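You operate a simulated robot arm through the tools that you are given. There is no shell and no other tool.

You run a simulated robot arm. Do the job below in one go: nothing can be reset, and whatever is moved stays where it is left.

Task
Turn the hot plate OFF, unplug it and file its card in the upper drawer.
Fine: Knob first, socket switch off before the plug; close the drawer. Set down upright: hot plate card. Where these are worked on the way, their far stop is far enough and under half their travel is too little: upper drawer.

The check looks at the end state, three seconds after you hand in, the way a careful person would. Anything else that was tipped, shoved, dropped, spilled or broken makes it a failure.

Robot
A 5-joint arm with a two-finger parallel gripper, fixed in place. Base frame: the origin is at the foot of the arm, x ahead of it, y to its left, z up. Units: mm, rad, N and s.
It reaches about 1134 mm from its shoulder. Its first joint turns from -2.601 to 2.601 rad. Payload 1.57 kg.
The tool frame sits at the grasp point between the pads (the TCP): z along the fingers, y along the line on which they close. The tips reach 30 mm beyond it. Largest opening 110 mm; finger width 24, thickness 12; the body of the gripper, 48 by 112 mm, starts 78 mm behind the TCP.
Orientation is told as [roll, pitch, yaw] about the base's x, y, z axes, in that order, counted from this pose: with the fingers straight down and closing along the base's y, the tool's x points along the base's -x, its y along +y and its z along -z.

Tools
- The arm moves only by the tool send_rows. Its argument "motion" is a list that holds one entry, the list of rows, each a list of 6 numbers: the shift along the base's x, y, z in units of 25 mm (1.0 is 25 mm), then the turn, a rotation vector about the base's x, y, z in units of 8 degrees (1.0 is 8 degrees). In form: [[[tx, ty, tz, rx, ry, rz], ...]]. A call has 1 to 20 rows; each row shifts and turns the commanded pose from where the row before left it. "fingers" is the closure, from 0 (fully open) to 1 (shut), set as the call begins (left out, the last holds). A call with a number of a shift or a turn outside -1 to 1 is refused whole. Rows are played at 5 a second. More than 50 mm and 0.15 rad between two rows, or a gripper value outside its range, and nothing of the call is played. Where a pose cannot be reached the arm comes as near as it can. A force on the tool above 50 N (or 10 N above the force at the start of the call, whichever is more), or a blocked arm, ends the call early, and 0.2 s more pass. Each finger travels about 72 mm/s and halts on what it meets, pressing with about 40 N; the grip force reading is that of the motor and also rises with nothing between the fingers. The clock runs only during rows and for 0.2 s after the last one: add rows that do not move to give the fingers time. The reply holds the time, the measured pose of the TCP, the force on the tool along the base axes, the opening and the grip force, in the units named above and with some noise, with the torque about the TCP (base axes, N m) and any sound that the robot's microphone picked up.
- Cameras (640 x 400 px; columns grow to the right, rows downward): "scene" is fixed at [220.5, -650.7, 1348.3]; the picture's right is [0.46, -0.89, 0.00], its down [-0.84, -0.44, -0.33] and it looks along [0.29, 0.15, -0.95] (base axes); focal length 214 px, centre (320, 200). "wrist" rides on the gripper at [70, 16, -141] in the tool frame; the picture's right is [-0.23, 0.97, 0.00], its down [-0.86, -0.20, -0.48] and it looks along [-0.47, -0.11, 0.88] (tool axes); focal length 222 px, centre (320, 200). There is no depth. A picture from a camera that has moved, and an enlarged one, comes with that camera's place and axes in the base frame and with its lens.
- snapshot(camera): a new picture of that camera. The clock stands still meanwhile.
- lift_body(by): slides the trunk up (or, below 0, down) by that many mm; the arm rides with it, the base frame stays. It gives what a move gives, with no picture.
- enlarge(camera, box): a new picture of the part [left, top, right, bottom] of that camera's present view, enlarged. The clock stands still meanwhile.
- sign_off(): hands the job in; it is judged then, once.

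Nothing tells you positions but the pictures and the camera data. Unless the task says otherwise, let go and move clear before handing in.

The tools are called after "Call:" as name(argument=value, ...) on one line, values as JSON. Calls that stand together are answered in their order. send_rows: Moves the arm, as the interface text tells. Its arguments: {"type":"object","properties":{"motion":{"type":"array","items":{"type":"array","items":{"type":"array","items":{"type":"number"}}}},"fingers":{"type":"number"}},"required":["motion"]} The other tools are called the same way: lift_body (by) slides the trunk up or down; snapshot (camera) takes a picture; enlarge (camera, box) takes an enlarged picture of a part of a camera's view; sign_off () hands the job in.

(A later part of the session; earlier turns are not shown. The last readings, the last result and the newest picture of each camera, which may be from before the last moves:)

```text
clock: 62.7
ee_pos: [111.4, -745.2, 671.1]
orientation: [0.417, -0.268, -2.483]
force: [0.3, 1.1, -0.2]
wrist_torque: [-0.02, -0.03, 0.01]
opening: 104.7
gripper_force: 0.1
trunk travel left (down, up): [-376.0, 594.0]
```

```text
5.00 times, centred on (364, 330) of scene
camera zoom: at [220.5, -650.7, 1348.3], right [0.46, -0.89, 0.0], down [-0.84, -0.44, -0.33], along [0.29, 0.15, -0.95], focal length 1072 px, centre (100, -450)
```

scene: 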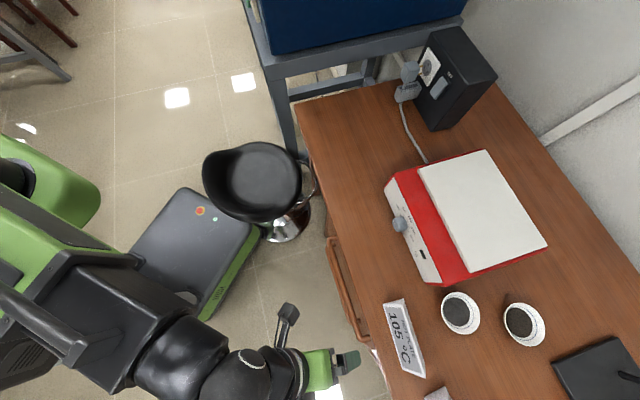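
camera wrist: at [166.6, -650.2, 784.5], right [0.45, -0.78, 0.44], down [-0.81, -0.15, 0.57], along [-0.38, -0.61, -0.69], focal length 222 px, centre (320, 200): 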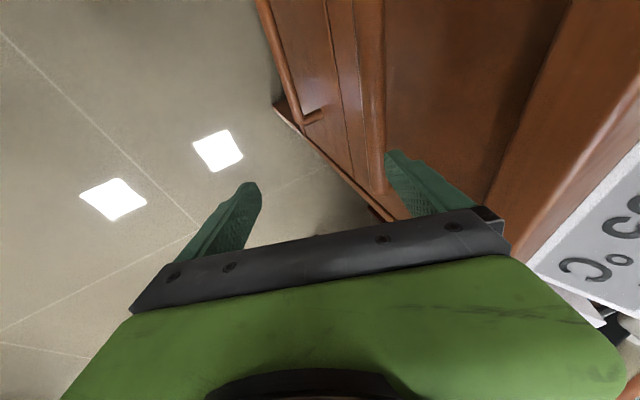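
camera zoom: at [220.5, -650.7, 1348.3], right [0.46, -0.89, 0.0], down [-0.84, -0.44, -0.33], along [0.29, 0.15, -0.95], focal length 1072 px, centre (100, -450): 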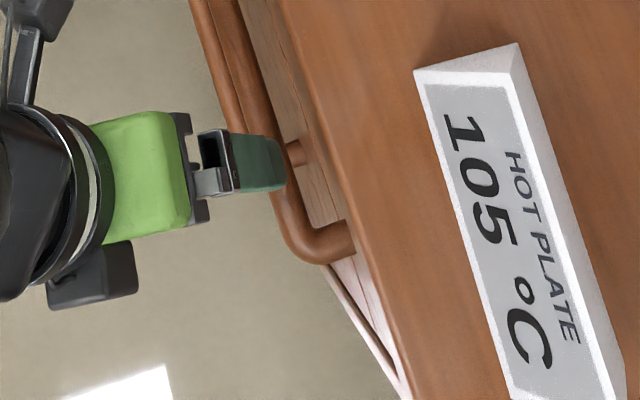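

The fingertip is passing above the bar. I'll do the remaining 30 mm inward and then lower.

Call:
send_rows(motion=[[[0.3, -0.3, 0, 0, 0, 0.06], [0.3, -0.3, 0, 0, 0, 0.06], [0.28, -0.28, 0, 0, 0, 0.06], [0, 0, 0, 0, 0, 0]]])

Call:
enlarge(camera="wrist", box=[260, 80, 500, 230])

Call:
enlarge(camera="scene", box=[316, 290, 412, 370])

```text
clock: 63.7
ee_pos: [133.9, -768.7, 670.3]
orientation: [0.414, -0.267, -2.459]
force: [0.0, 0.1, 0.3]
wrist_torque: [0.02, -0.02, 0.01]
opening: 104.5
gripper_force: 0.1
trunk travel left (down, up): [-376.0, 594.0]
```

```text
2.67 times, centred on (380, 155) of wrist
camera zoom: at [186.9, -672.2, 784.5], right [0.47, -0.77, 0.44], down [-0.8, -0.17, 0.57], along [-0.36, -0.62, -0.7], focal length 592 px, centre (160, 320)
```

zoom: 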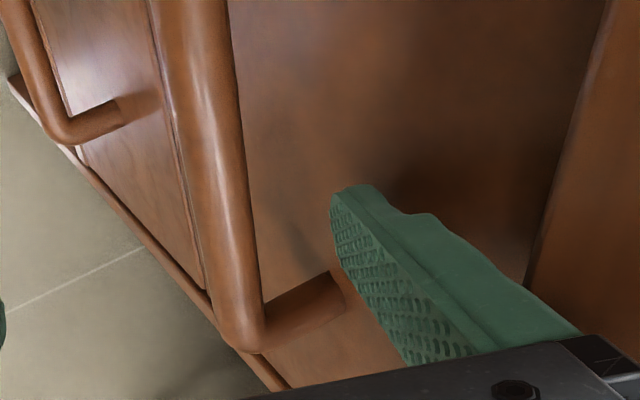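

```text
5.00 times, centred on (364, 330) of scene
camera zoom: at [220.5, -650.7, 1348.3], right [0.46, -0.89, 0.0], down [-0.84, -0.44, -0.33], along [0.29, 0.15, -0.95], focal length 1072 px, centre (100, -450)
```

zoom: 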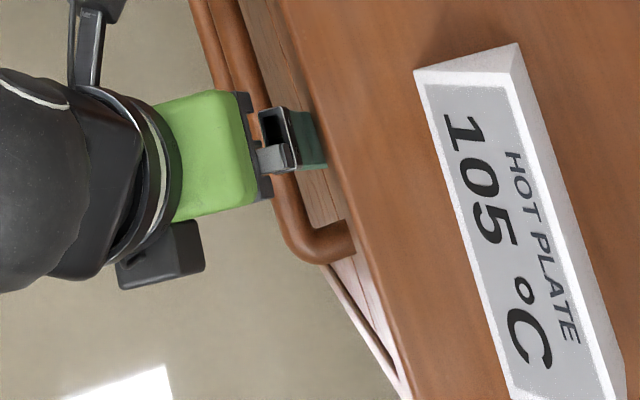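

The finger is behind the bar and clear of the face. I'll lower it 26 mm to hook.

Call:
lift_body(by=-26)

Call:
enlarge(camera="wrist", box=[260, 80, 500, 230])

```text
clock: 64.4
ee_pos: [133.6, -768.2, 643.8]
orientation: [0.413, -0.265, -2.459]
force: [-0.4, 0.4, 0.1]
wrist_torque: [0.01, -0.01, -0.02]
opening: 104.5
gripper_force: 0.0
trunk travel left (down, up): [-350.0, 620.0]
```

```text
2.67 times, centred on (380, 155) of wrist
camera zoom: at [186.7, -672.1, 758.5], right [0.47, -0.77, 0.44], down [-0.8, -0.17, 0.57], along [-0.36, -0.62, -0.7], focal length 592 px, centre (160, 320)
```

zoom: 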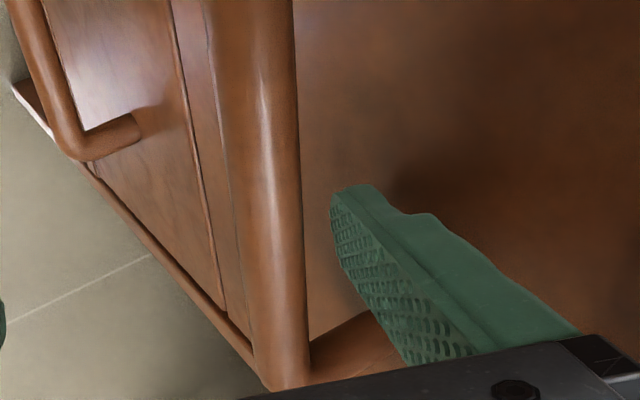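

I'll go 7 mm lower for a safer hook and then start pulling the drawer straight out.

Call:
lift_body(by=-7)

Call:
send_rows(motion=[[[-0.2, 0.2, 0, 0, 0, -0.04], [-0.25, 0.25, 0, 0, 0, -0.055], [-0.25, 0.25, 0, 0, 0, -0.055], [-0.25, 0.25, 0, 0, 0, -0.055], [0, 0, 0, 0, 0, 0]]])

Call:
enlarge(camera="wrist", box=[260, 80, 500, 230])

Call:
enlarge(camera="scene", box=[284, 220, 428, 370])

```text
clock: 65.0
ee_pos: [133.3, -769.3, 638.0]
orientation: [0.414, -0.266, -2.459]
force: [-0.2, 0.0, -0.7]
wrist_torque: [-0.01, -0.04, 0.0]
opening: 104.6
gripper_force: 0.0
trunk travel left (down, up): [-343.0, 627.0]
```

```text
clock: 66.2
ee_pos: [112.5, -743.7, 638.5]
orientation: [0.415, -0.265, -2.488]
force: [1.0, 0.6, -0.1]
wrist_torque: [-0.02, 0.01, 0.06]
opening: 105.2
gripper_force: 0.1
trunk travel left (down, up): [-343.0, 627.0]
```

```text
2.67 times, centred on (380, 155) of wrist
camera zoom: at [167.4, -649.6, 751.5], right [0.45, -0.78, 0.44], down [-0.81, -0.15, 0.57], along [-0.38, -0.61, -0.7], focal length 592 px, centre (160, 320)
```

zoom: 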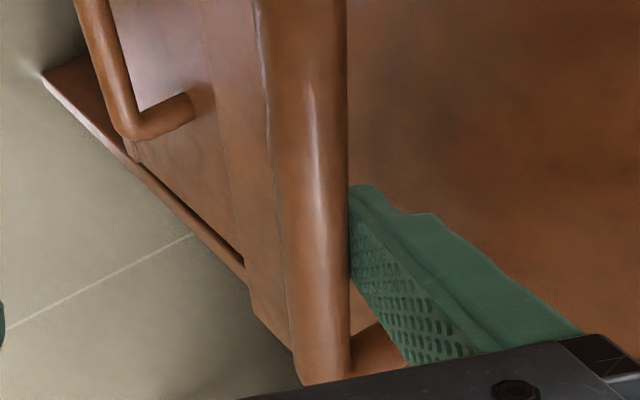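

```text
2.67 times, centred on (356, 295) of scene
camera zoom: at [220.5, -650.7, 1348.3], right [0.46, -0.89, 0.0], down [-0.84, -0.44, -0.33], along [0.29, 0.15, -0.95], focal length 572 px, centre (224, -53)
```

zoom: 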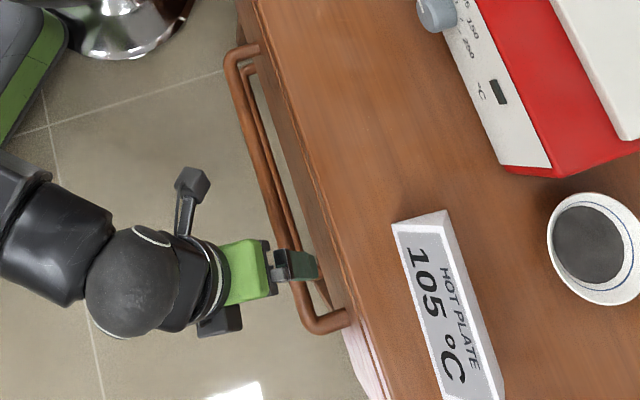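

The drawer is coming out with very little force. I'll keep pulling.

Call:
send_rows(motion=[[[-0.3, 0.3, 0, 0, 0, -0.07], [-0.3, 0.3, 0, 0, 0, -0.07], [-0.3, 0.3, 0, 0, 0, -0.07], [-0.3, 0.3, 0, 0, 0, -0.07], [-0.3, 0.3, 0, 0, 0, -0.07], [-0.3, 0.3, 0, 0, 0, -0.07], [-0.3, 0.3, 0, 0, 0, -0.07], [-0.3, 0.3, 0, 0, 0, -0.07], [-0.3, 0.3, 0, 0, 0, -0.07], [0, 0, 0, 0, 0, 0]]])

Call:
snapshot(camera="wrist")

Call:
snapshot(camera="scene")

```text
clock: 68.4
ee_pos: [43.9, -677.6, 637.3]
orientation: [0.413, -0.266, -2.577]
force: [-0.1, 0.1, 0.0]
wrist_torque: [-0.01, -0.01, -0.01]
opening: 104.6
gripper_force: 0.0
trunk travel left (down, up): [-343.0, 627.0]
```

```text
taken
camera wrist: at [107.3, -587.7, 751.5], right [0.38, -0.82, 0.44], down [-0.82, -0.08, 0.57], along [-0.43, -0.57, -0.7], focal length 222 px, centre (320, 200)
```

wrist: 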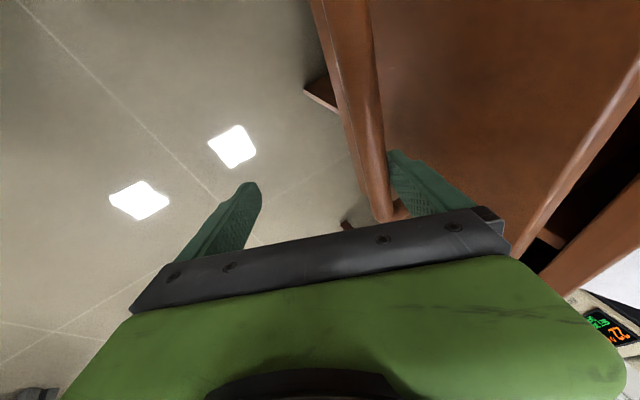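

```text
taken
```

scene: 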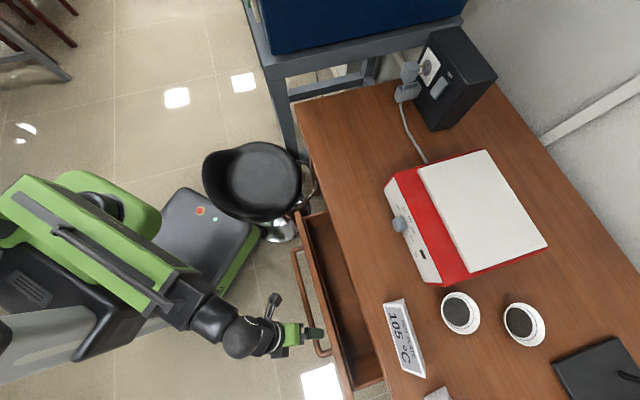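

The drawer is about 120 mm open. To pull further within reach I'll steepen the tool, keeping the finger behind the bar. First I'll check the clearance between the drawer and the stool.

Call:
enlarge(camera="scene", box=[240, 140, 400, 260])

Call:
send_rows(motion=[[[0, 0, 0, 0.5, 0.016, 0], [0, 0, 0, 0.5, 0.016, 0], [0, 0, 0, 0.5, 0.016, 0], [0, 0, 0, 0.5, 0.016, 0], [0, 0, 0, 0.5, 0.016, 0], [0, 0, 0, 0.4, 0.013, 0], [0, 0, 0, 0, 0, 0]]])

Call:
snapshot(camera="wrist")

Call:
snapshot(camera="scene")

```text
3.33 times, centred on (320, 200) of scene
camera zoom: at [220.5, -650.7, 1348.3], right [0.46, -0.89, 0.0], down [-0.84, -0.44, -0.33], along [0.29, 0.15, -0.95], focal length 715 px, centre (320, 200)
```

zoom: 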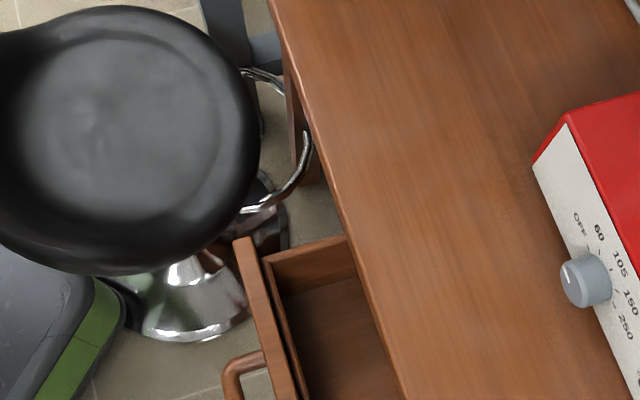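

```text
clock: 70.0
ee_pos: [42.2, -678.7, 610.4]
orientation: [0.066, -0.048, -2.52]
force: [-0.4, 0.3, 0.1]
wrist_torque: [0.02, -0.01, 0.0]
opening: 104.4
gripper_force: 0.0
out of reach, approached as far as the arm can: row 1, 2, 3, 4, 5
trunk travel left (down, up): [-343.0, 627.0]
```

```text
taken
camera wrist: at [107.8, -640.0, 750.3], right [0.38, -0.92, 0.07], down [-0.81, -0.3, 0.5], along [-0.44, -0.25, -0.86], focal length 222 px, centre (320, 200)
```

wrist: 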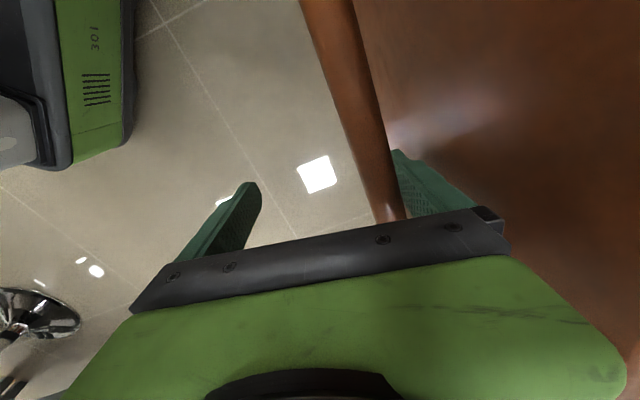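

```text
taken
```

scene: 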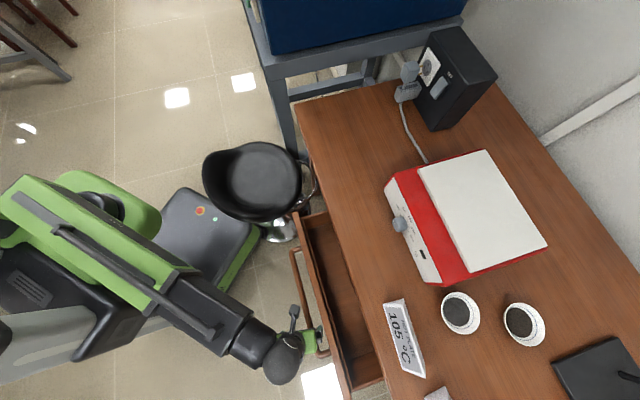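

The stool's seat stays about 50 mm to the side of the drawer's path. I'll keep pulling in short rows and watch the force for the end stop.

Call:
send_rows(motion=[[[-0.3, 0.3, 0, 0, 0, -0.08], [-0.3, 0.3, 0, 0, 0, -0.08], [-0.3, 0.3, 0, 0, 0, -0.08], [-0.3, 0.3, 0, 0, 0, -0.08], [-0.3, 0.3, 0, 0, 0, -0.08], [-0.3, 0.3, 0, 0, 0, -0.08], [0, 0, 0, 0, 0, 0]]])

Call:
snapshot(camera="scene")

Call:
snapshot(camera="wrist")

```text
clock: 71.6
ee_pos: [-3.4, -630.7, 611.3]
orientation: [0.064, -0.049, -2.587]
force: [-0.4, 1.0, 0.4]
wrist_torque: [0.01, 0.01, -0.03]
opening: 104.3
gripper_force: 0.1
trunk travel left (down, up): [-343.0, 627.0]
```

```text
taken
```

scene: 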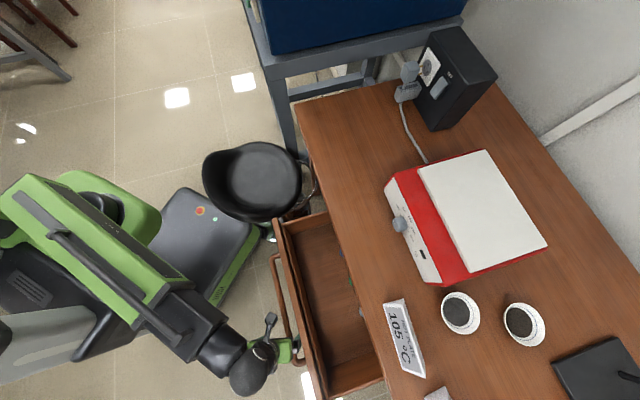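

```text
taken
camera wrist: at [65.4, -598.1, 750.3], right [0.32, -0.94, 0.08], down [-0.83, -0.24, 0.5], along [-0.46, -0.22, -0.86], focal length 222 px, centre (320, 200)
```

wrist: 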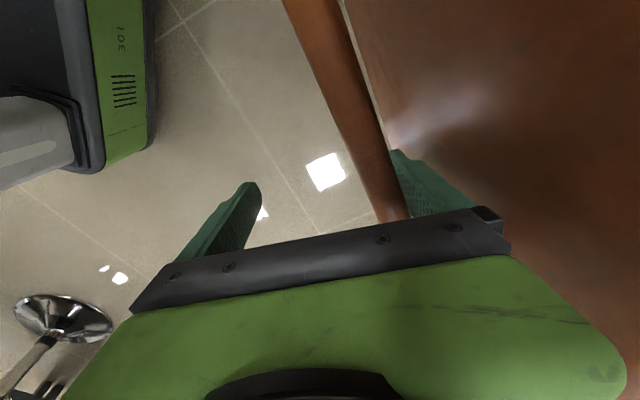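

The drawer is about 185 mm open and it seems there is something inside. I'll look into it.

Call:
enlarge(camera="scene", box=[260, 200, 410, 300])

Call:
enlarge(camera="scene", box=[270, 290, 430, 400])

```text
4.00 times, centred on (335, 250) of scene
camera zoom: at [220.5, -650.7, 1348.3], right [0.46, -0.89, 0.0], down [-0.84, -0.44, -0.33], along [0.29, 0.15, -0.95], focal length 858 px, centre (260, 0)
```

zoom: 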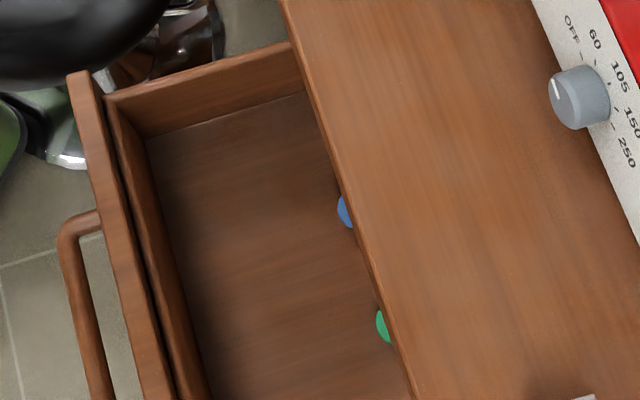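

```text
3.64 times, centred on (350, 345) of scene
camera zoom: at [220.5, -650.7, 1348.3], right [0.46, -0.89, 0.0], down [-0.84, -0.44, -0.33], along [0.29, 0.15, -0.95], focal length 780 px, centre (211, -327)
```

zoom: 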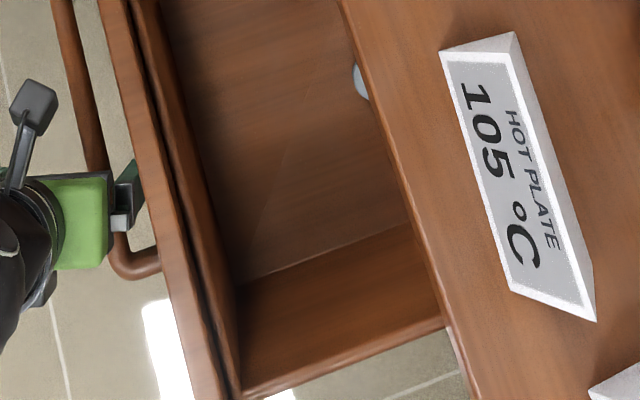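

The drawer holds a few small coloured items at the back and has a clear floor in front. I'll pull a bit further to be safely past half travel.

Call:
send_rows(motion=[[[-0.2, 0.2, 0, 0, 0, -0.06], [-0.2, 0.2, 0, 0, 0, -0.06], [-0.2, 0.2, 0, 0, 0, -0.06], [-0.2, 0.2, 0, 0, 0, -0.06], [-0.2, 0.2, 0, 0, 0, -0.06], [-0.2, 0.2, 0, 0, 0, -0.06], [-0.2, 0.2, 0, 0, 0, -0.06], [0, 0, 0, 0, 0, 0]]])

Call:
snapshot(camera="scene")

```text
clock: 73.4
ee_pos: [-37.6, -596.7, 611.7]
orientation: [0.065, -0.049, -2.645]
force: [-0.4, 1.0, -0.6]
wrist_torque: [-0.01, 0.0, 0.01]
opening: 104.8
gripper_force: 0.3
trunk travel left (down, up): [-343.0, 627.0]
```

```text
taken
```

scene: 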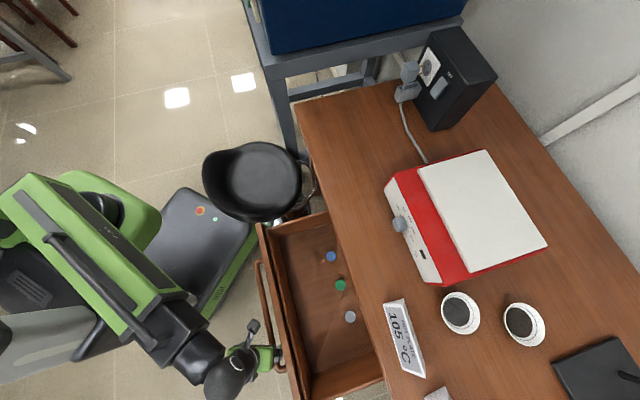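

The drawer is about 230 mm open with plenty of free floor in front of the three small items. I'll unhook the finger and rise well clear.

Call:
send_rows(motion=[[[0.1, -0.1, 0, 0, 0, 0.02], [0.1, -0.1, 0, 0, 0, 0.02], [0, 0, 0, 0, 0, 0]]])

Call:
lift_body(by=300)

Call:
send_rows(motion=[[[0, 0, 0, 0.46, -0.045, 0], [0.775, -0.951, 0, 0, 0, 0.131], [0.775, -0.951, 0, 0, 0, 0.131], [0.775, -0.951, 0, 0, 0, 0.131], [0.775, -0.951, 0, 0, 0, 0.131], [0.775, -0.951, 0, 0, 0, 0.131], [0.775, -0.951, 0, 0, 0, 0.131], [0, 0, 0, 0, 0, 0]]])

Call:
snapshot(camera="wrist")

Call:
snapshot(camera="scene")

```text
clock: 74.2
ee_pos: [-32.2, -602.8, 611.3]
orientation: [0.064, -0.046, -2.641]
force: [-0.8, 0.3, -0.4]
wrist_torque: [0.0, -0.01, 0.01]
opening: 104.6
gripper_force: 0.1
trunk travel left (down, up): [-343.0, 627.0]
```

```text
clock: 77.2
ee_pos: [-32.9, -602.4, 909.9]
orientation: [0.069, -0.047, -2.64]
force: [0.9, -0.6, -1.0]
wrist_torque: [-0.02, 0.0, 0.01]
opening: 104.7
gripper_force: 0.1
trunk travel left (down, up): [-643.0, 327.0]
```

```text
clock: 79.0
ee_pos: [84.3, -747.4, 910.2]
orientation: [0.014, -0.013, -2.529]
force: [-0.2, 0.2, 0.0]
wrist_torque: [0.01, 0.01, -0.02]
opening: 104.3
gripper_force: 0.2
out of reach, approached as far as the arm can: row 6
trunk travel left (down, up): [-643.0, 327.0]
```

```text
taken
camera wrist: at [150.2, -721.0, 1051.7], right [0.37, -0.93, 0.02], down [-0.81, -0.32, 0.49], along [-0.45, -0.19, -0.87], focal length 222 px, centre (320, 200)
```

wrist: 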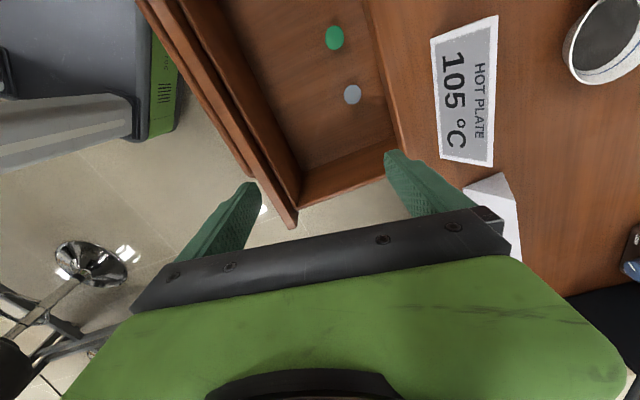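

```text
taken
```

scene: 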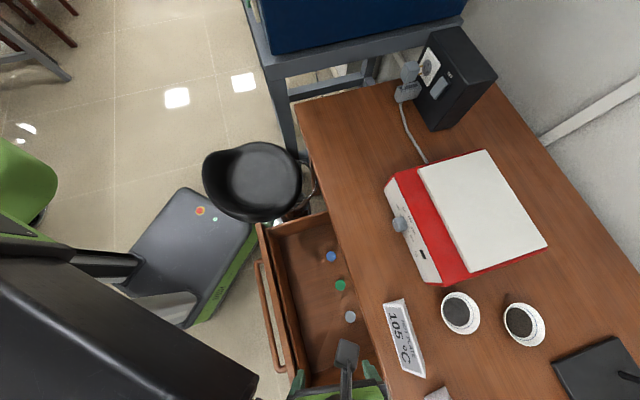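

From above I can see into the drawer. Its floor is about z ≈ 540, with the three small items well back. I'll enlarge the card to get its exact pose.

Call:
enlarge(camera="wrist", box=[400, 0, 560, 200])

Call:
enlarge(camera="wrist", box=[130, 0, 420, 200])

```text
2.00 times, centred on (480, 100) of wrist
camera zoom: at [150.2, -721.0, 1051.7], right [0.37, -0.93, 0.02], down [-0.81, -0.32, 0.49], along [-0.45, -0.19, -0.87], focal length 444 px, centre (0, 400)
```

zoom: 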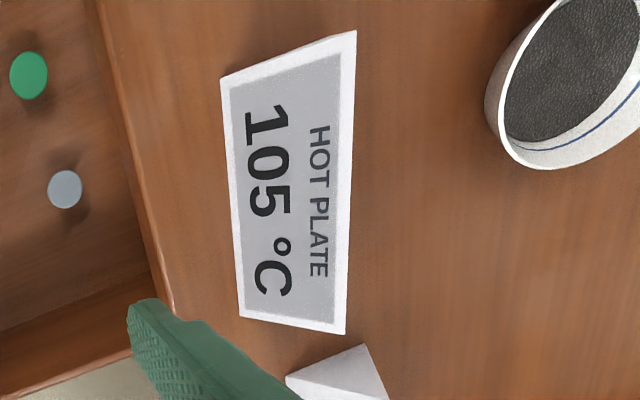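

```text
2.00 times, centred on (275, 100) of wrist
camera zoom: at [150.2, -721.0, 1051.7], right [0.37, -0.93, 0.02], down [-0.81, -0.32, 0.49], along [-0.45, -0.19, -0.87], focal length 444 px, centre (410, 400)
```

zoom: 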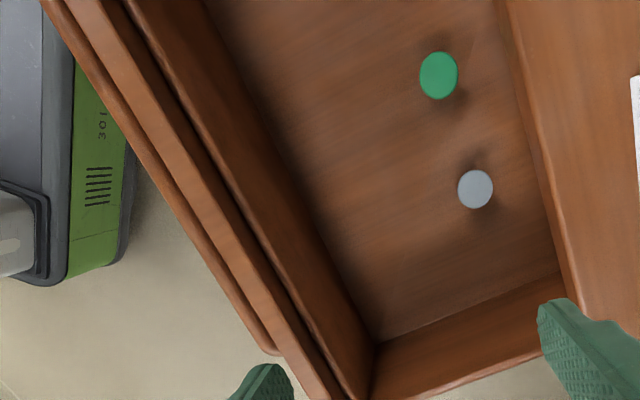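

The card's centre is about (193, -883) with its long axis at 41°. I'll move directly above it with the fingers closing across it.

Call:
send_rows(motion=[[[0.725, -0.907, 0, 0, 0, 0.121], [0.725, -0.907, 0, 0, 0, 0.121], [0.725, -0.907, 0, 0, 0, 0.121], [0.725, -0.907, 0, 0, 0, 0.121], [0.725, -0.907, 0, 0, 0, 0.121], [0.725, -0.907, 0, 0, 0, 0.121], [0, 0, 0, 0, 0, 0]]], fingers=0.3)

Call:
snapshot(camera="wrist")

Call:
enlarge(camera="scene", box=[340, 280, 500, 400])

Call:
enlarge(camera="scene", box=[240, 200, 400, 400])

```text
clock: 80.6
ee_pos: [190.2, -881.1, 909.5]
orientation: [0.015, -0.012, -2.426]
force: [-0.3, -0.6, 0.2]
wrist_torque: [-0.03, 0.02, -0.05]
opening: 77.0
gripper_force: 0.0
trunk travel left (down, up): [-643.0, 327.0]
```

```text
taken
camera wrist: at [253.3, -846.3, 1051.7], right [0.47, -0.88, 0.02], down [-0.78, -0.4, 0.49], along [-0.42, -0.24, -0.87], focal length 222 px, centre (320, 200)
```

wrist: 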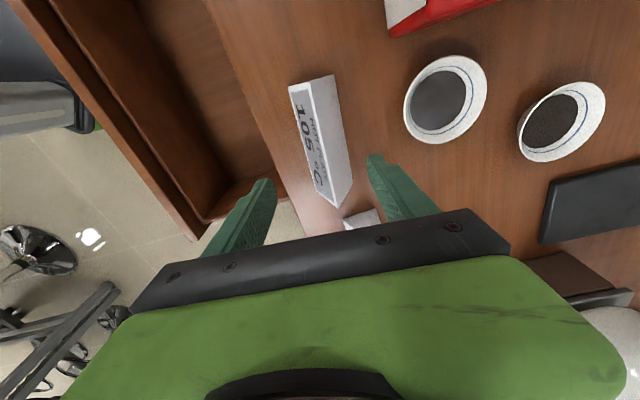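

```text
3.33 times, centred on (420, 340) of scene
camera zoom: at [220.5, -650.7, 1348.3], right [0.46, -0.89, 0.0], down [-0.84, -0.44, -0.33], along [0.29, 0.15, -0.95], focal length 715 px, centre (-13, -267)
```

zoom: 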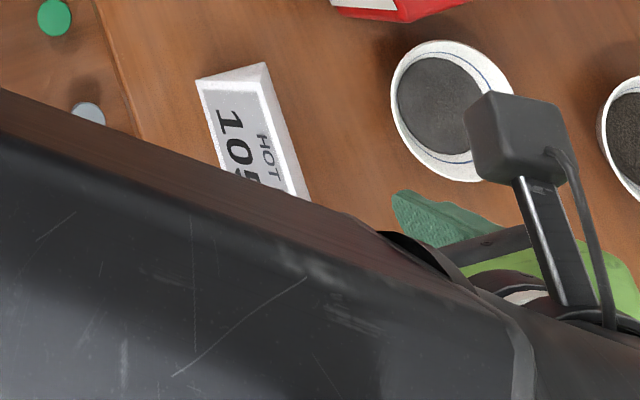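

```text
2.00 times, centred on (320, 300) of scene
camera zoom: at [220.5, -650.7, 1348.3], right [0.46, -0.89, 0.0], down [-0.84, -0.44, -0.33], along [0.29, 0.15, -0.95], focal length 429 px, centre (320, 0)
```

zoom: 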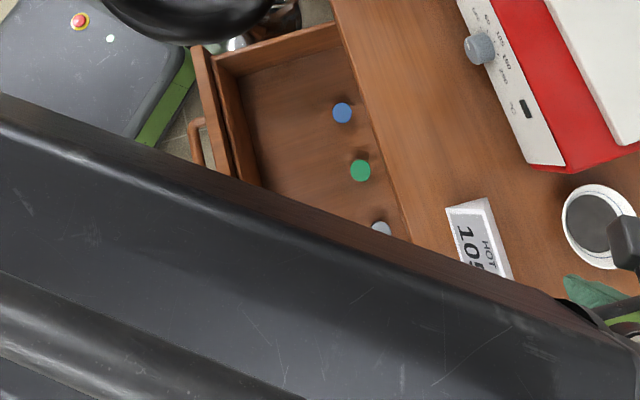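

The arm is over the card. I'll enlarge the view to check the centring.

Call:
enlarge(camera="wrist", box=[260, 60, 400, 220])

```text
2.50 times, centred on (330, 140) of wrist
camera zoom: at [253.3, -846.3, 1051.7], right [0.47, -0.88, 0.02], down [-0.78, -0.4, 0.49], along [-0.42, -0.24, -0.87], focal length 555 px, centre (295, 350)
```

zoom: 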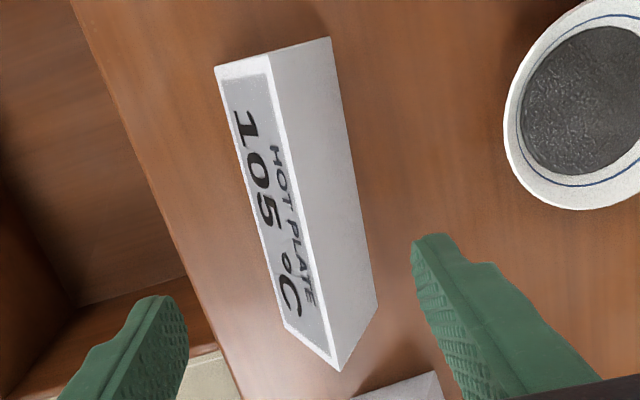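

The card centre refines to about (196, -886). I'll correct by a few millimetres and descend.

Call:
send_rows(motion=[[[0.23, -0.2, 0, 0, 0, 0], [0, 0, 0, 0, 0, 0]]])

Call:
lift_body(by=-60)

Call:
snapshot(camera="wrist")

```text
clock: 81.2
ee_pos: [197.6, -886.5, 910.7]
orientation: [0.014, -0.011, -2.428]
force: [-1.0, 0.0, 0.1]
wrist_torque: [-0.02, -0.01, 0.02]
opening: 77.0
gripper_force: 0.1
trunk travel left (down, up): [-643.0, 327.0]
```

```text
clock: 82.2
ee_pos: [195.9, -886.8, 850.2]
orientation: [0.014, -0.013, -2.427]
force: [-0.5, 0.3, -0.2]
wrist_torque: [0.0, 0.02, 0.04]
opening: 76.7
gripper_force: 0.1
trunk travel left (down, up): [-583.0, 387.0]
```

```text
taken
camera wrist: at [260.0, -851.7, 991.8], right [0.47, -0.88, 0.02], down [-0.78, -0.4, 0.49], along [-0.42, -0.24, -0.87], focal length 222 px, centre (320, 200)
```

wrist: 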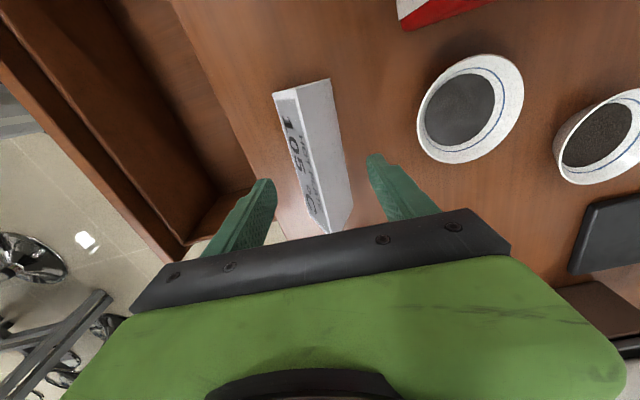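

The card is centred between the fingers. I'll descend the rest and close.

Call:
lift_body(by=-33)

Call:
send_rows(motion=[[[0, 0, 0, 0, 0, 0], [0, 0, 0, 0, 0, 0], [0, 0, 0, 0, 0, 0]]], fingers=0.8)

Call:
snapshot(camera="wrist")

```text
clock: 83.0
ee_pos: [197.4, -887.6, 817.8]
orientation: [0.014, -0.012, -2.427]
force: [0.2, 0.4, 0.7]
wrist_torque: [0.0, -0.04, 0.02]
opening: 77.0
gripper_force: 0.1
trunk travel left (down, up): [-550.0, 420.0]
```

```text
clock: 83.8
ee_pos: [197.0, -886.5, 815.9]
orientation: [0.015, -0.012, -2.428]
force: [0.0, -0.5, -0.4]
wrist_torque: [0.0, -0.01, 0.02]
opening: 29.9
gripper_force: 38.6
trunk travel left (down, up): [-550.0, 420.0]
```

```text
taken
camera wrist: at [260.1, -851.7, 958.7], right [0.47, -0.88, 0.02], down [-0.78, -0.4, 0.49], along [-0.42, -0.24, -0.87], focal length 222 px, centre (320, 200)
```

wrist: 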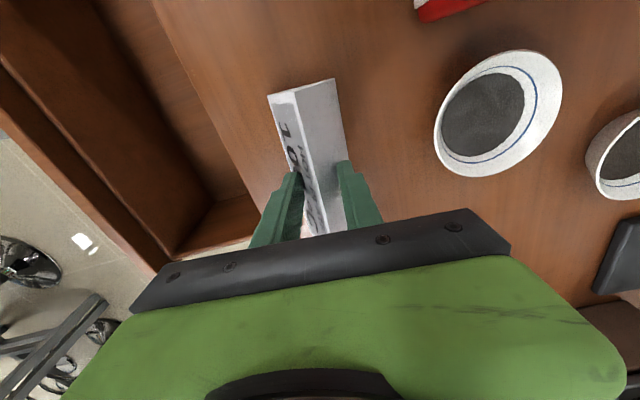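

The card is gripped, with about 39 N on the motor. I'll lift slightly and check that it comes along.

Call:
lift_body(by=25)

Call:
snapshot(camera="wrist")

Call:
enlarge(camera="scene", box=[340, 280, 500, 400])

```text
clock: 84.5
ee_pos: [197.3, -887.4, 842.5]
orientation: [0.015, -0.012, -2.429]
force: [0.6, -0.1, 0.4]
wrist_torque: [0.01, 0.0, -0.03]
opening: 29.6
gripper_force: 38.9
trunk travel left (down, up): [-575.0, 395.0]
```

```text
taken
camera wrist: at [260.0, -851.8, 983.7], right [0.47, -0.88, 0.02], down [-0.78, -0.4, 0.49], along [-0.42, -0.24, -0.87], focal length 222 px, centre (320, 200)
```

wrist: 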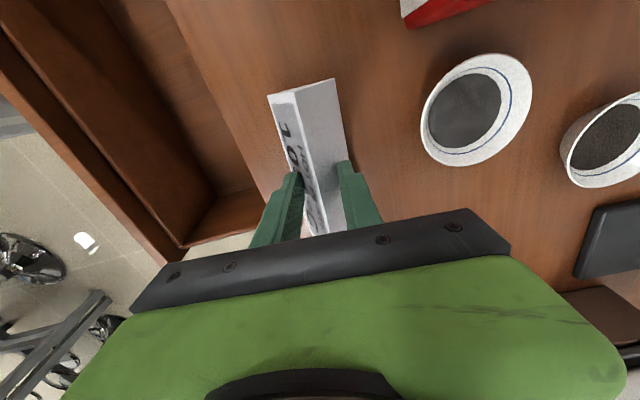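

```text
3.33 times, centred on (420, 340) of scene
camera zoom: at [220.5, -650.7, 1348.3], right [0.46, -0.89, 0.0], down [-0.84, -0.44, -0.33], along [0.29, 0.15, -0.95], focal length 715 px, centre (-13, -267)
```

zoom: 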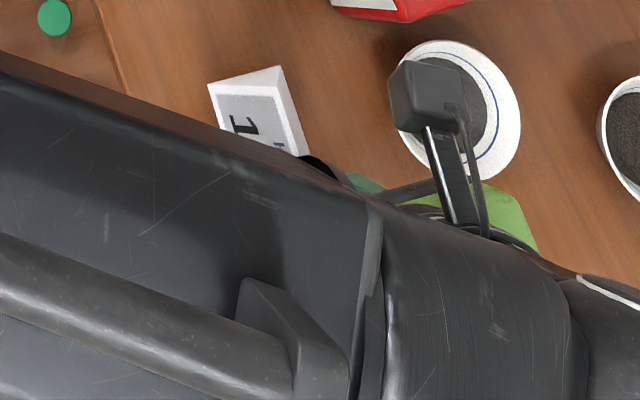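

The card is held level. I'll raise it a little more and carry it over the open drawer, aligning it with the drawer's width.

Call:
lift_body(by=35)

Call:
send_rows(motion=[[[-0.1, 0.45, 0, 0, 0, 0.03], [-0.2, 0.9, 0, 0, 0, 0.06], [-0.2, 0.9, 0, 0, 0, 0.06], [-0.2, 0.9, 0, 0, 0, 0.06], [-0.2, 0.9, 0, 0, 0, 0.06], [-0.2, 0.9, 0, 0, 0, 0.06], [-0.2, 0.9, 0, 0, 0, 0.06], [-0.2, 0.9, 0, 0, 0, 0.06], [-0.2, 0.9, 0, 0, 0, 0.06], [-0.1, 0.5, 0, 0, 0, 0.03], [0, 0, 0, 0, 0, 0]]])

Call:
snapshot(camera="wrist")

Call:
snapshot(camera="scene")

```text
clock: 85.3
ee_pos: [197.2, -886.7, 876.3]
orientation: [0.016, -0.012, -2.427]
force: [-0.3, -0.4, -0.6]
wrist_torque: [0.01, 0.0, -0.03]
opening: 29.3
gripper_force: 38.3
trunk travel left (down, up): [-610.0, 360.0]
```

```text
clock: 87.7
ee_pos: [152.7, -682.3, 877.3]
orientation: [0.012, -0.012, -2.351]
force: [0.1, 0.2, -0.6]
wrist_torque: [-0.03, 0.03, 0.04]
opening: 28.4
gripper_force: 38.1
trunk travel left (down, up): [-610.0, 360.0]
```

```text
taken
camera wrist: at [212.8, -642.5, 1018.7], right [0.53, -0.85, 0.02], down [-0.74, -0.46, 0.49], along [-0.4, -0.27, -0.87], focal length 222 px, centre (320, 200)
```

wrist: 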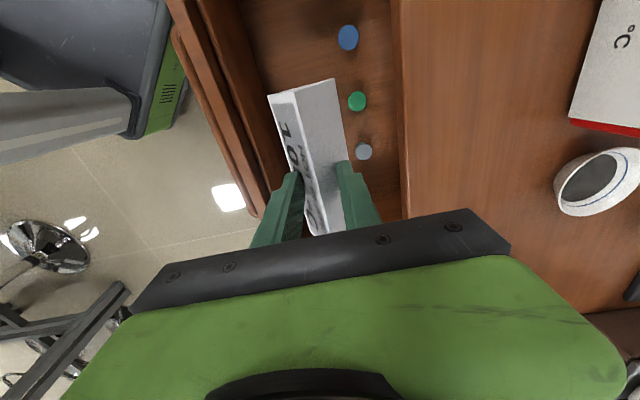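

```text
taken
```

scene: 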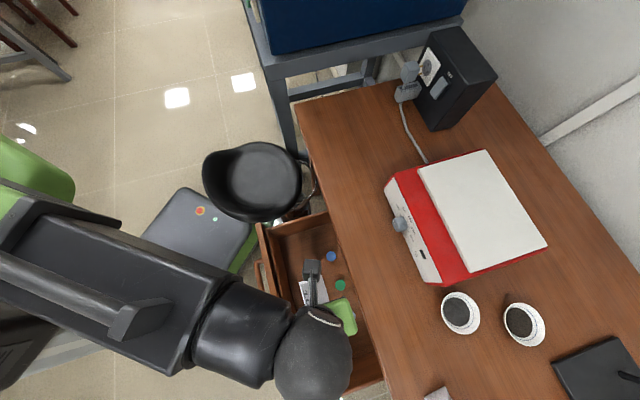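

The card is above the free part of the drawer. I'll lower it in stages, watching the clearance.

Call:
lift_body(by=-180)

Call:
snapshot(camera="wrist")

Call:
enlarge(camera="scene", box=[240, 200, 400, 400])

```text
clock: 89.7
ee_pos: [154.4, -682.4, 697.6]
orientation: [0.014, -0.012, -2.354]
force: [-0.2, -0.8, -1.7]
wrist_torque: [0.03, 0.01, 0.04]
opening: 27.9
gripper_force: 38.0
trunk travel left (down, up): [-430.0, 540.0]
```

```text
taken
camera wrist: at [212.9, -642.6, 838.8], right [0.53, -0.85, 0.02], down [-0.74, -0.46, 0.49], along [-0.4, -0.27, -0.87], focal length 222 px, centre (320, 200)
```

wrist: 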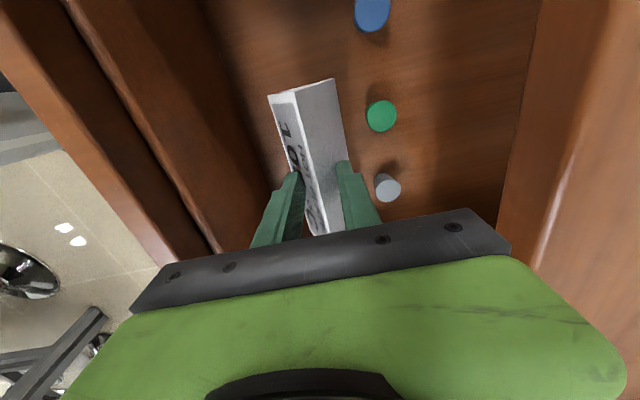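

```text
2.00 times, centred on (320, 300) of scene
camera zoom: at [220.5, -650.7, 1348.3], right [0.46, -0.89, 0.0], down [-0.84, -0.44, -0.33], along [0.29, 0.15, -0.95], focal length 429 px, centre (320, 0)
```

zoom: 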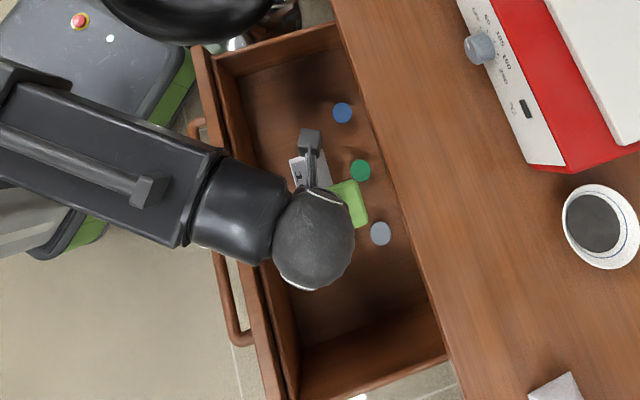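

It's well clear on all sides. The small items look like short cylinders, and the floor is around z ≈ 548. I'll lower most of the way, then creep down.

Call:
lift_body(by=-75)

Call:
lift_body(by=-8)

Call:
snapshot(camera="wrist")

```text
clock: 90.8
ee_pos: [152.6, -682.2, 621.5]
orientation: [0.014, -0.011, -2.351]
force: [-0.1, 0.1, 0.3]
wrist_torque: [-0.01, 0.0, -0.01]
opening: 27.7
gripper_force: 37.7
trunk travel left (down, up): [-355.0, 615.0]
```

```text
clock: 91.4
ee_pos: [153.9, -682.1, 615.1]
orientation: [0.013, -0.013, -2.351]
force: [-0.3, 0.9, -0.5]
wrist_torque: [0.0, 0.0, -0.01]
opening: 27.5
gripper_force: 38.3
trunk travel left (down, up): [-347.0, 623.0]
```

```text
taken
camera wrist: at [212.9, -642.6, 755.7], right [0.53, -0.85, 0.02], down [-0.74, -0.46, 0.49], along [-0.4, -0.27, -0.87], focal length 222 px, centre (320, 200)
```

wrist: 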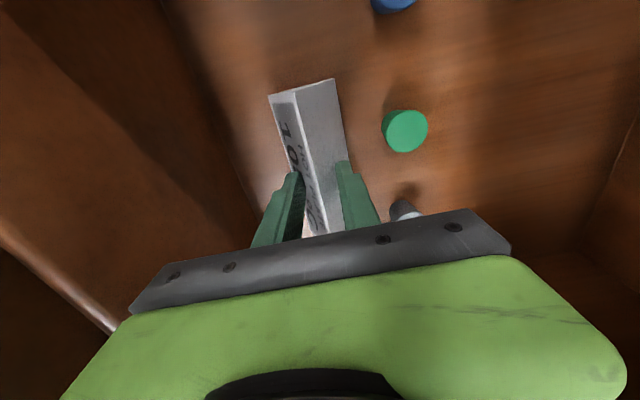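

Call:
lift_body(by=-7)

Call:
lift_body(by=-5)

Call:
enlarge(camera="wrist", box=[220, 50, 420, 240])

```text
clock: 91.9
ee_pos: [153.4, -682.0, 605.9]
orientation: [0.016, -0.013, -2.351]
force: [-0.7, -0.2, 0.0]
wrist_torque: [0.02, 0.02, -0.01]
opening: 27.5
gripper_force: 38.2
trunk travel left (down, up): [-340.0, 630.0]
```

```text
clock: 92.5
ee_pos: [151.6, -682.6, 602.1]
orientation: [0.013, -0.011, -2.349]
force: [-0.1, -1.0, 0.1]
wrist_torque: [0.01, 0.0, 0.01]
opening: 27.3
gripper_force: 38.3
trunk travel left (down, up): [-335.0, 635.0]
```

```text
2.11 times, centred on (320, 145) of wrist
camera zoom: at [212.9, -642.6, 743.7], right [0.53, -0.85, 0.02], down [-0.74, -0.46, 0.49], along [-0.4, -0.27, -0.87], focal length 468 px, centre (320, 316)
```

zoom: 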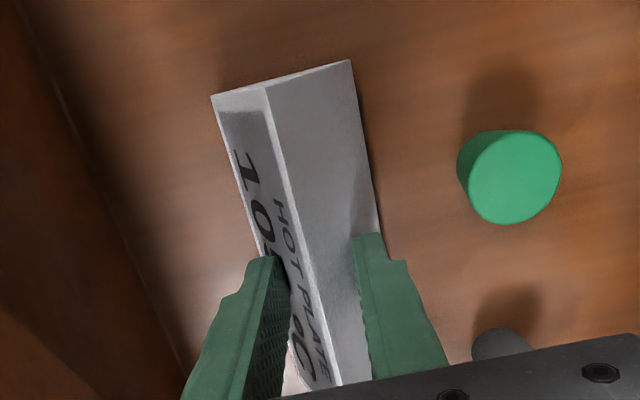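

The shadow is tightening beneath the card, but there's no contact yet. I'll continue in small steps.

Call:
lift_body(by=-4)

Call:
lift_body(by=-4)

Call:
enlarge(camera="wrist", box=[220, 50, 420, 240])

```text
clock: 93.0
ee_pos: [152.8, -680.9, 596.9]
orientation: [0.014, -0.011, -2.35]
force: [0.0, 0.1, -0.4]
wrist_torque: [-0.03, -0.03, 0.01]
opening: 27.3
gripper_force: 38.0
trunk travel left (down, up): [-331.0, 639.0]
```

```text
clock: 93.5
ee_pos: [153.0, -682.4, 594.4]
orientation: [0.014, -0.012, -2.351]
force: [-1.1, 0.0, -0.3]
wrist_torque: [0.01, -0.03, -0.02]
opening: 27.0
gripper_force: 37.3
trunk travel left (down, up): [-327.0, 643.0]
```

```text
2.11 times, centred on (320, 145) of wrist
camera zoom: at [212.9, -642.6, 735.7], right [0.53, -0.85, 0.02], down [-0.74, -0.46, 0.49], along [-0.4, -0.27, -0.87], focal length 468 px, centre (320, 316)
```

zoom: 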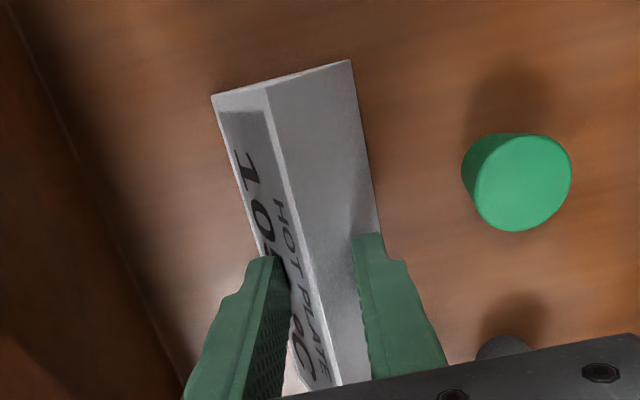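

Call:
lift_body(by=-4)

Call:
lift_body(by=-4)

Call:
enlarge(camera="wrist", box=[220, 50, 420, 240])

```text
clock: 94.0
ee_pos: [152.2, -681.3, 590.2]
orientation: [0.013, -0.012, -2.352]
force: [-0.2, -1.2, 9.1]
wrist_torque: [0.18, -0.08, -0.02]
opening: 26.8
gripper_force: 38.5
trunk travel left (down, up): [-323.0, 647.0]
```

```text
clock: 94.5
ee_pos: [152.5, -680.9, 589.6]
orientation: [0.015, -0.014, -2.352]
force: [0.0, 1.6, 39.5]
wrist_torque: [0.14, -0.07, 0.02]
opening: 26.5
gripper_force: 37.4
trunk travel left (down, up): [-321.0, 649.0]
stopped: the force on the tool passed its limit at 57 N (the readings are from after the stop); the commanded pose is now the measured one
```

```text
2.11 times, centred on (320, 145) of wrist
camera zoom: at [212.2, -641.2, 731.8], right [0.53, -0.85, 0.02], down [-0.74, -0.46, 0.49], along [-0.4, -0.27, -0.87], focal length 468 px, centre (320, 316)
```

zoom: 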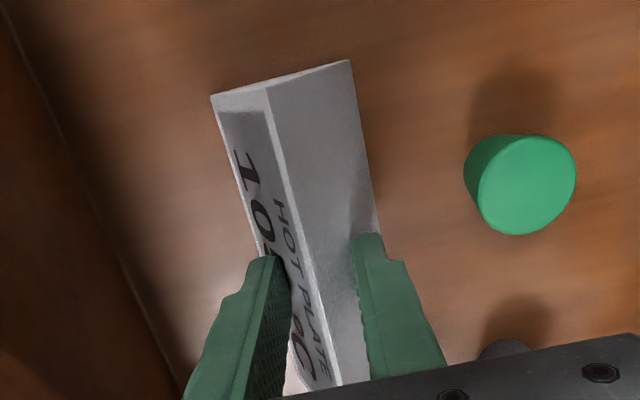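

Contact: the card is on the drawer floor. I'll relieve the downward load and release.

Call:
lift_body(by=2)

Call:
send_rows(motion=[[[0, 0, 0, 0, 0, 0], [0, 0, 0, 0, 0, 0], [0, 0, 0, 0, 0, 0]]], fingers=0.5)

Call:
enlarge(camera="wrist", box=[220, 50, 420, 240])

```text
clock: 95.0
ee_pos: [152.3, -683.1, 590.0]
orientation: [0.013, -0.012, -2.354]
force: [0.1, 1.9, 17.2]
wrist_torque: [0.08, -0.01, 0.0]
opening: 26.8
gripper_force: 37.3
trunk travel left (down, up): [-323.0, 647.0]
```

```text
clock: 95.8
ee_pos: [153.3, -681.6, 589.6]
orientation: [0.014, -0.012, -2.351]
force: [-0.2, -0.7, 0.2]
wrist_torque: [0.02, 0.02, -0.01]
opening: 54.9
gripper_force: 0.0
trunk travel left (down, up): [-323.0, 647.0]
```

```text
2.11 times, centred on (320, 145) of wrist
camera zoom: at [212.6, -642.9, 731.4], right [0.53, -0.85, 0.02], down [-0.74, -0.46, 0.49], along [-0.4, -0.27, -0.87], focal length 468 px, centre (320, 316)
```

zoom: 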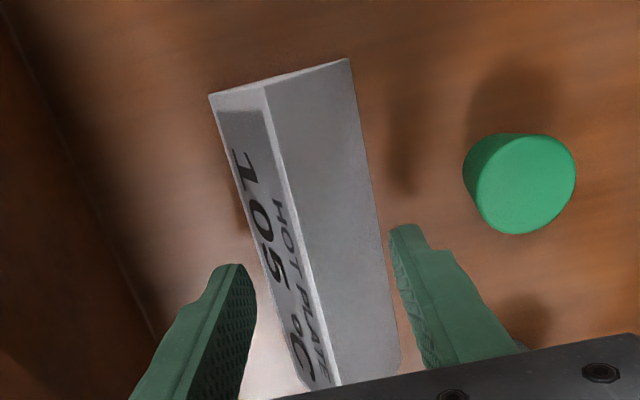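

The card stands upright on the drawer floor. I'll rise straight up and check, then move in front of the drawer to push it shut.

Call:
lift_body(by=300)

Call:
snapshot(camera="wrist")

```text
clock: 98.8
ee_pos: [152.7, -683.2, 890.3]
orientation: [0.015, -0.013, -2.355]
force: [0.5, -1.0, 0.5]
wrist_torque: [-0.02, 0.01, 0.0]
opening: 54.8
gripper_force: 0.0
trunk travel left (down, up): [-623.0, 347.0]
```

```text
taken
camera wrist: at [212.5, -642.9, 1031.4], right [0.53, -0.85, 0.02], down [-0.74, -0.46, 0.49], along [-0.4, -0.27, -0.87], focal length 222 px, centre (320, 200)
```

wrist: 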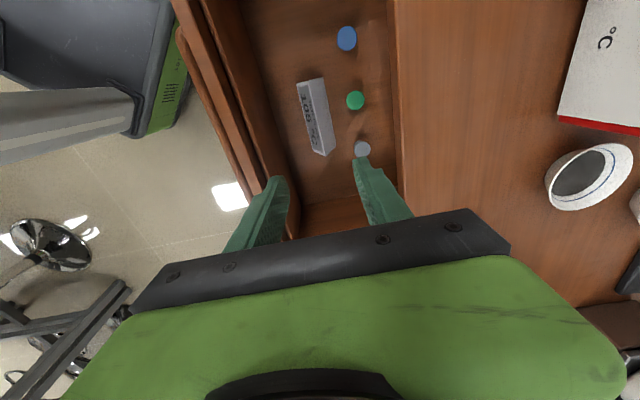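

The card is upright with nothing disturbed. Now I'll move out in front of the drawer with the fingers opened wide.

Call:
send_rows(motion=[[[-0.924, 0.438, 0, 0, 0, 0], [-0.924, 0.438, 0, 0, 0, 0], [-0.924, 0.438, 0, 0, 0, 0], [-0.924, 0.438, 0, 0, 0, 0], [-0.924, 0.438, 0, 0, 0, 0], [-0.924, 0.438, 0, 0, 0, 0], [-0.924, 0.438, 0, 0, 0, 0], [-0.924, 0.438, 0, 0, 0, 0], [-0.924, 0.438, 0, 0, 0, 0], [-0.924, 0.438, 0, 0, 0, 0], [0, 0, 0, 0, 0, 0]]], fingers=0.05)

Call:
snapshot(camera="wrist")

Call:
snapshot(camera="scene")

```text
clock: 101.2
ee_pos: [-78.3, -574.7, 889.1]
orientation: [0.014, -0.013, -2.352]
force: [-0.4, -0.1, 0.0]
wrist_torque: [-0.02, -0.01, 0.0]
opening: 104.6
gripper_force: 0.1
trunk travel left (down, up): [-623.0, 347.0]
```

```text
taken
camera wrist: at [-18.3, -534.3, 1031.4], right [0.53, -0.85, 0.02], down [-0.74, -0.46, 0.49], along [-0.4, -0.27, -0.87], focal length 222 px, centre (320, 200)
```

wrist: 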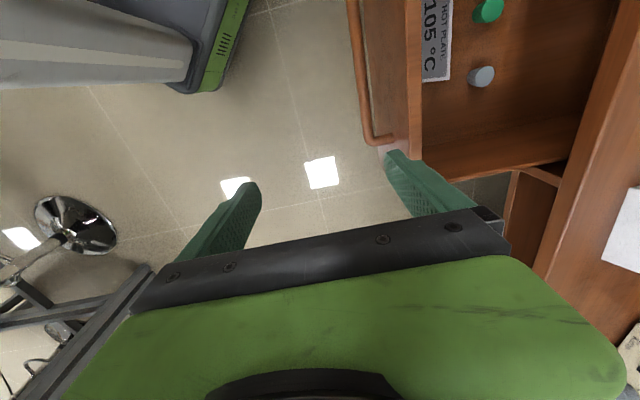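

```text
taken
```

scene: 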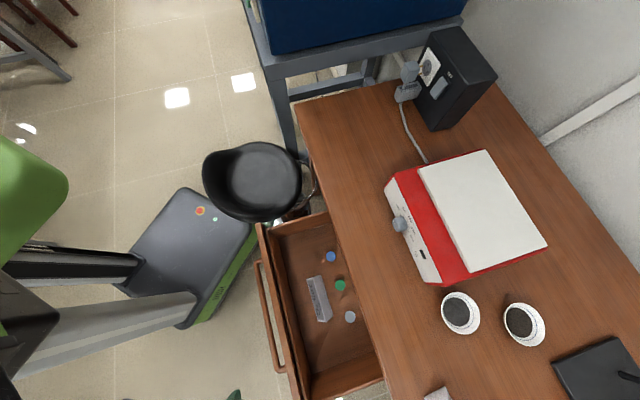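

I'm in front of the handle, about 45 mm clear of it. I'll lower to handle height.

Call:
lift_body(by=-229)

Call:
snapshot(camera="wrist")

Call:
snapshot(camera="scene")

```text
clock: 103.6
ee_pos: [-77.6, -573.8, 661.3]
orientation: [0.015, -0.013, -2.352]
force: [0.6, 0.1, -0.5]
wrist_torque: [-0.02, 0.01, 0.03]
opening: 104.4
gripper_force: 0.1
trunk travel left (down, up): [-394.0, 576.0]
```

```text
taken
camera wrist: at [-17.9, -534.4, 802.5], right [0.53, -0.85, 0.02], down [-0.74, -0.46, 0.49], along [-0.4, -0.27, -0.87], focal length 222 px, centre (320, 200)
```

wrist: 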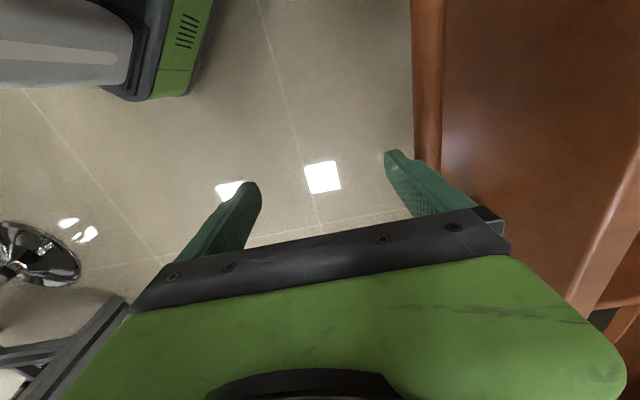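

```text
taken
```

scene: 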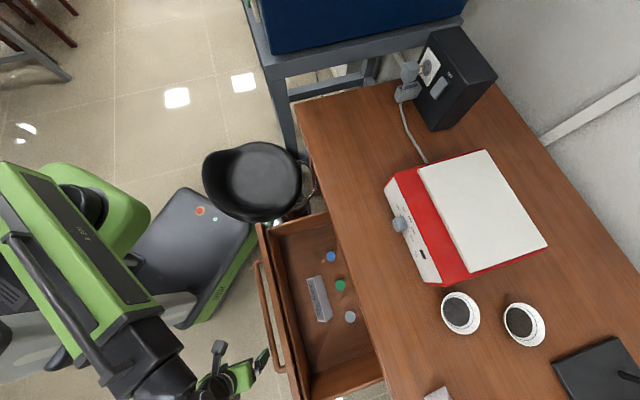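

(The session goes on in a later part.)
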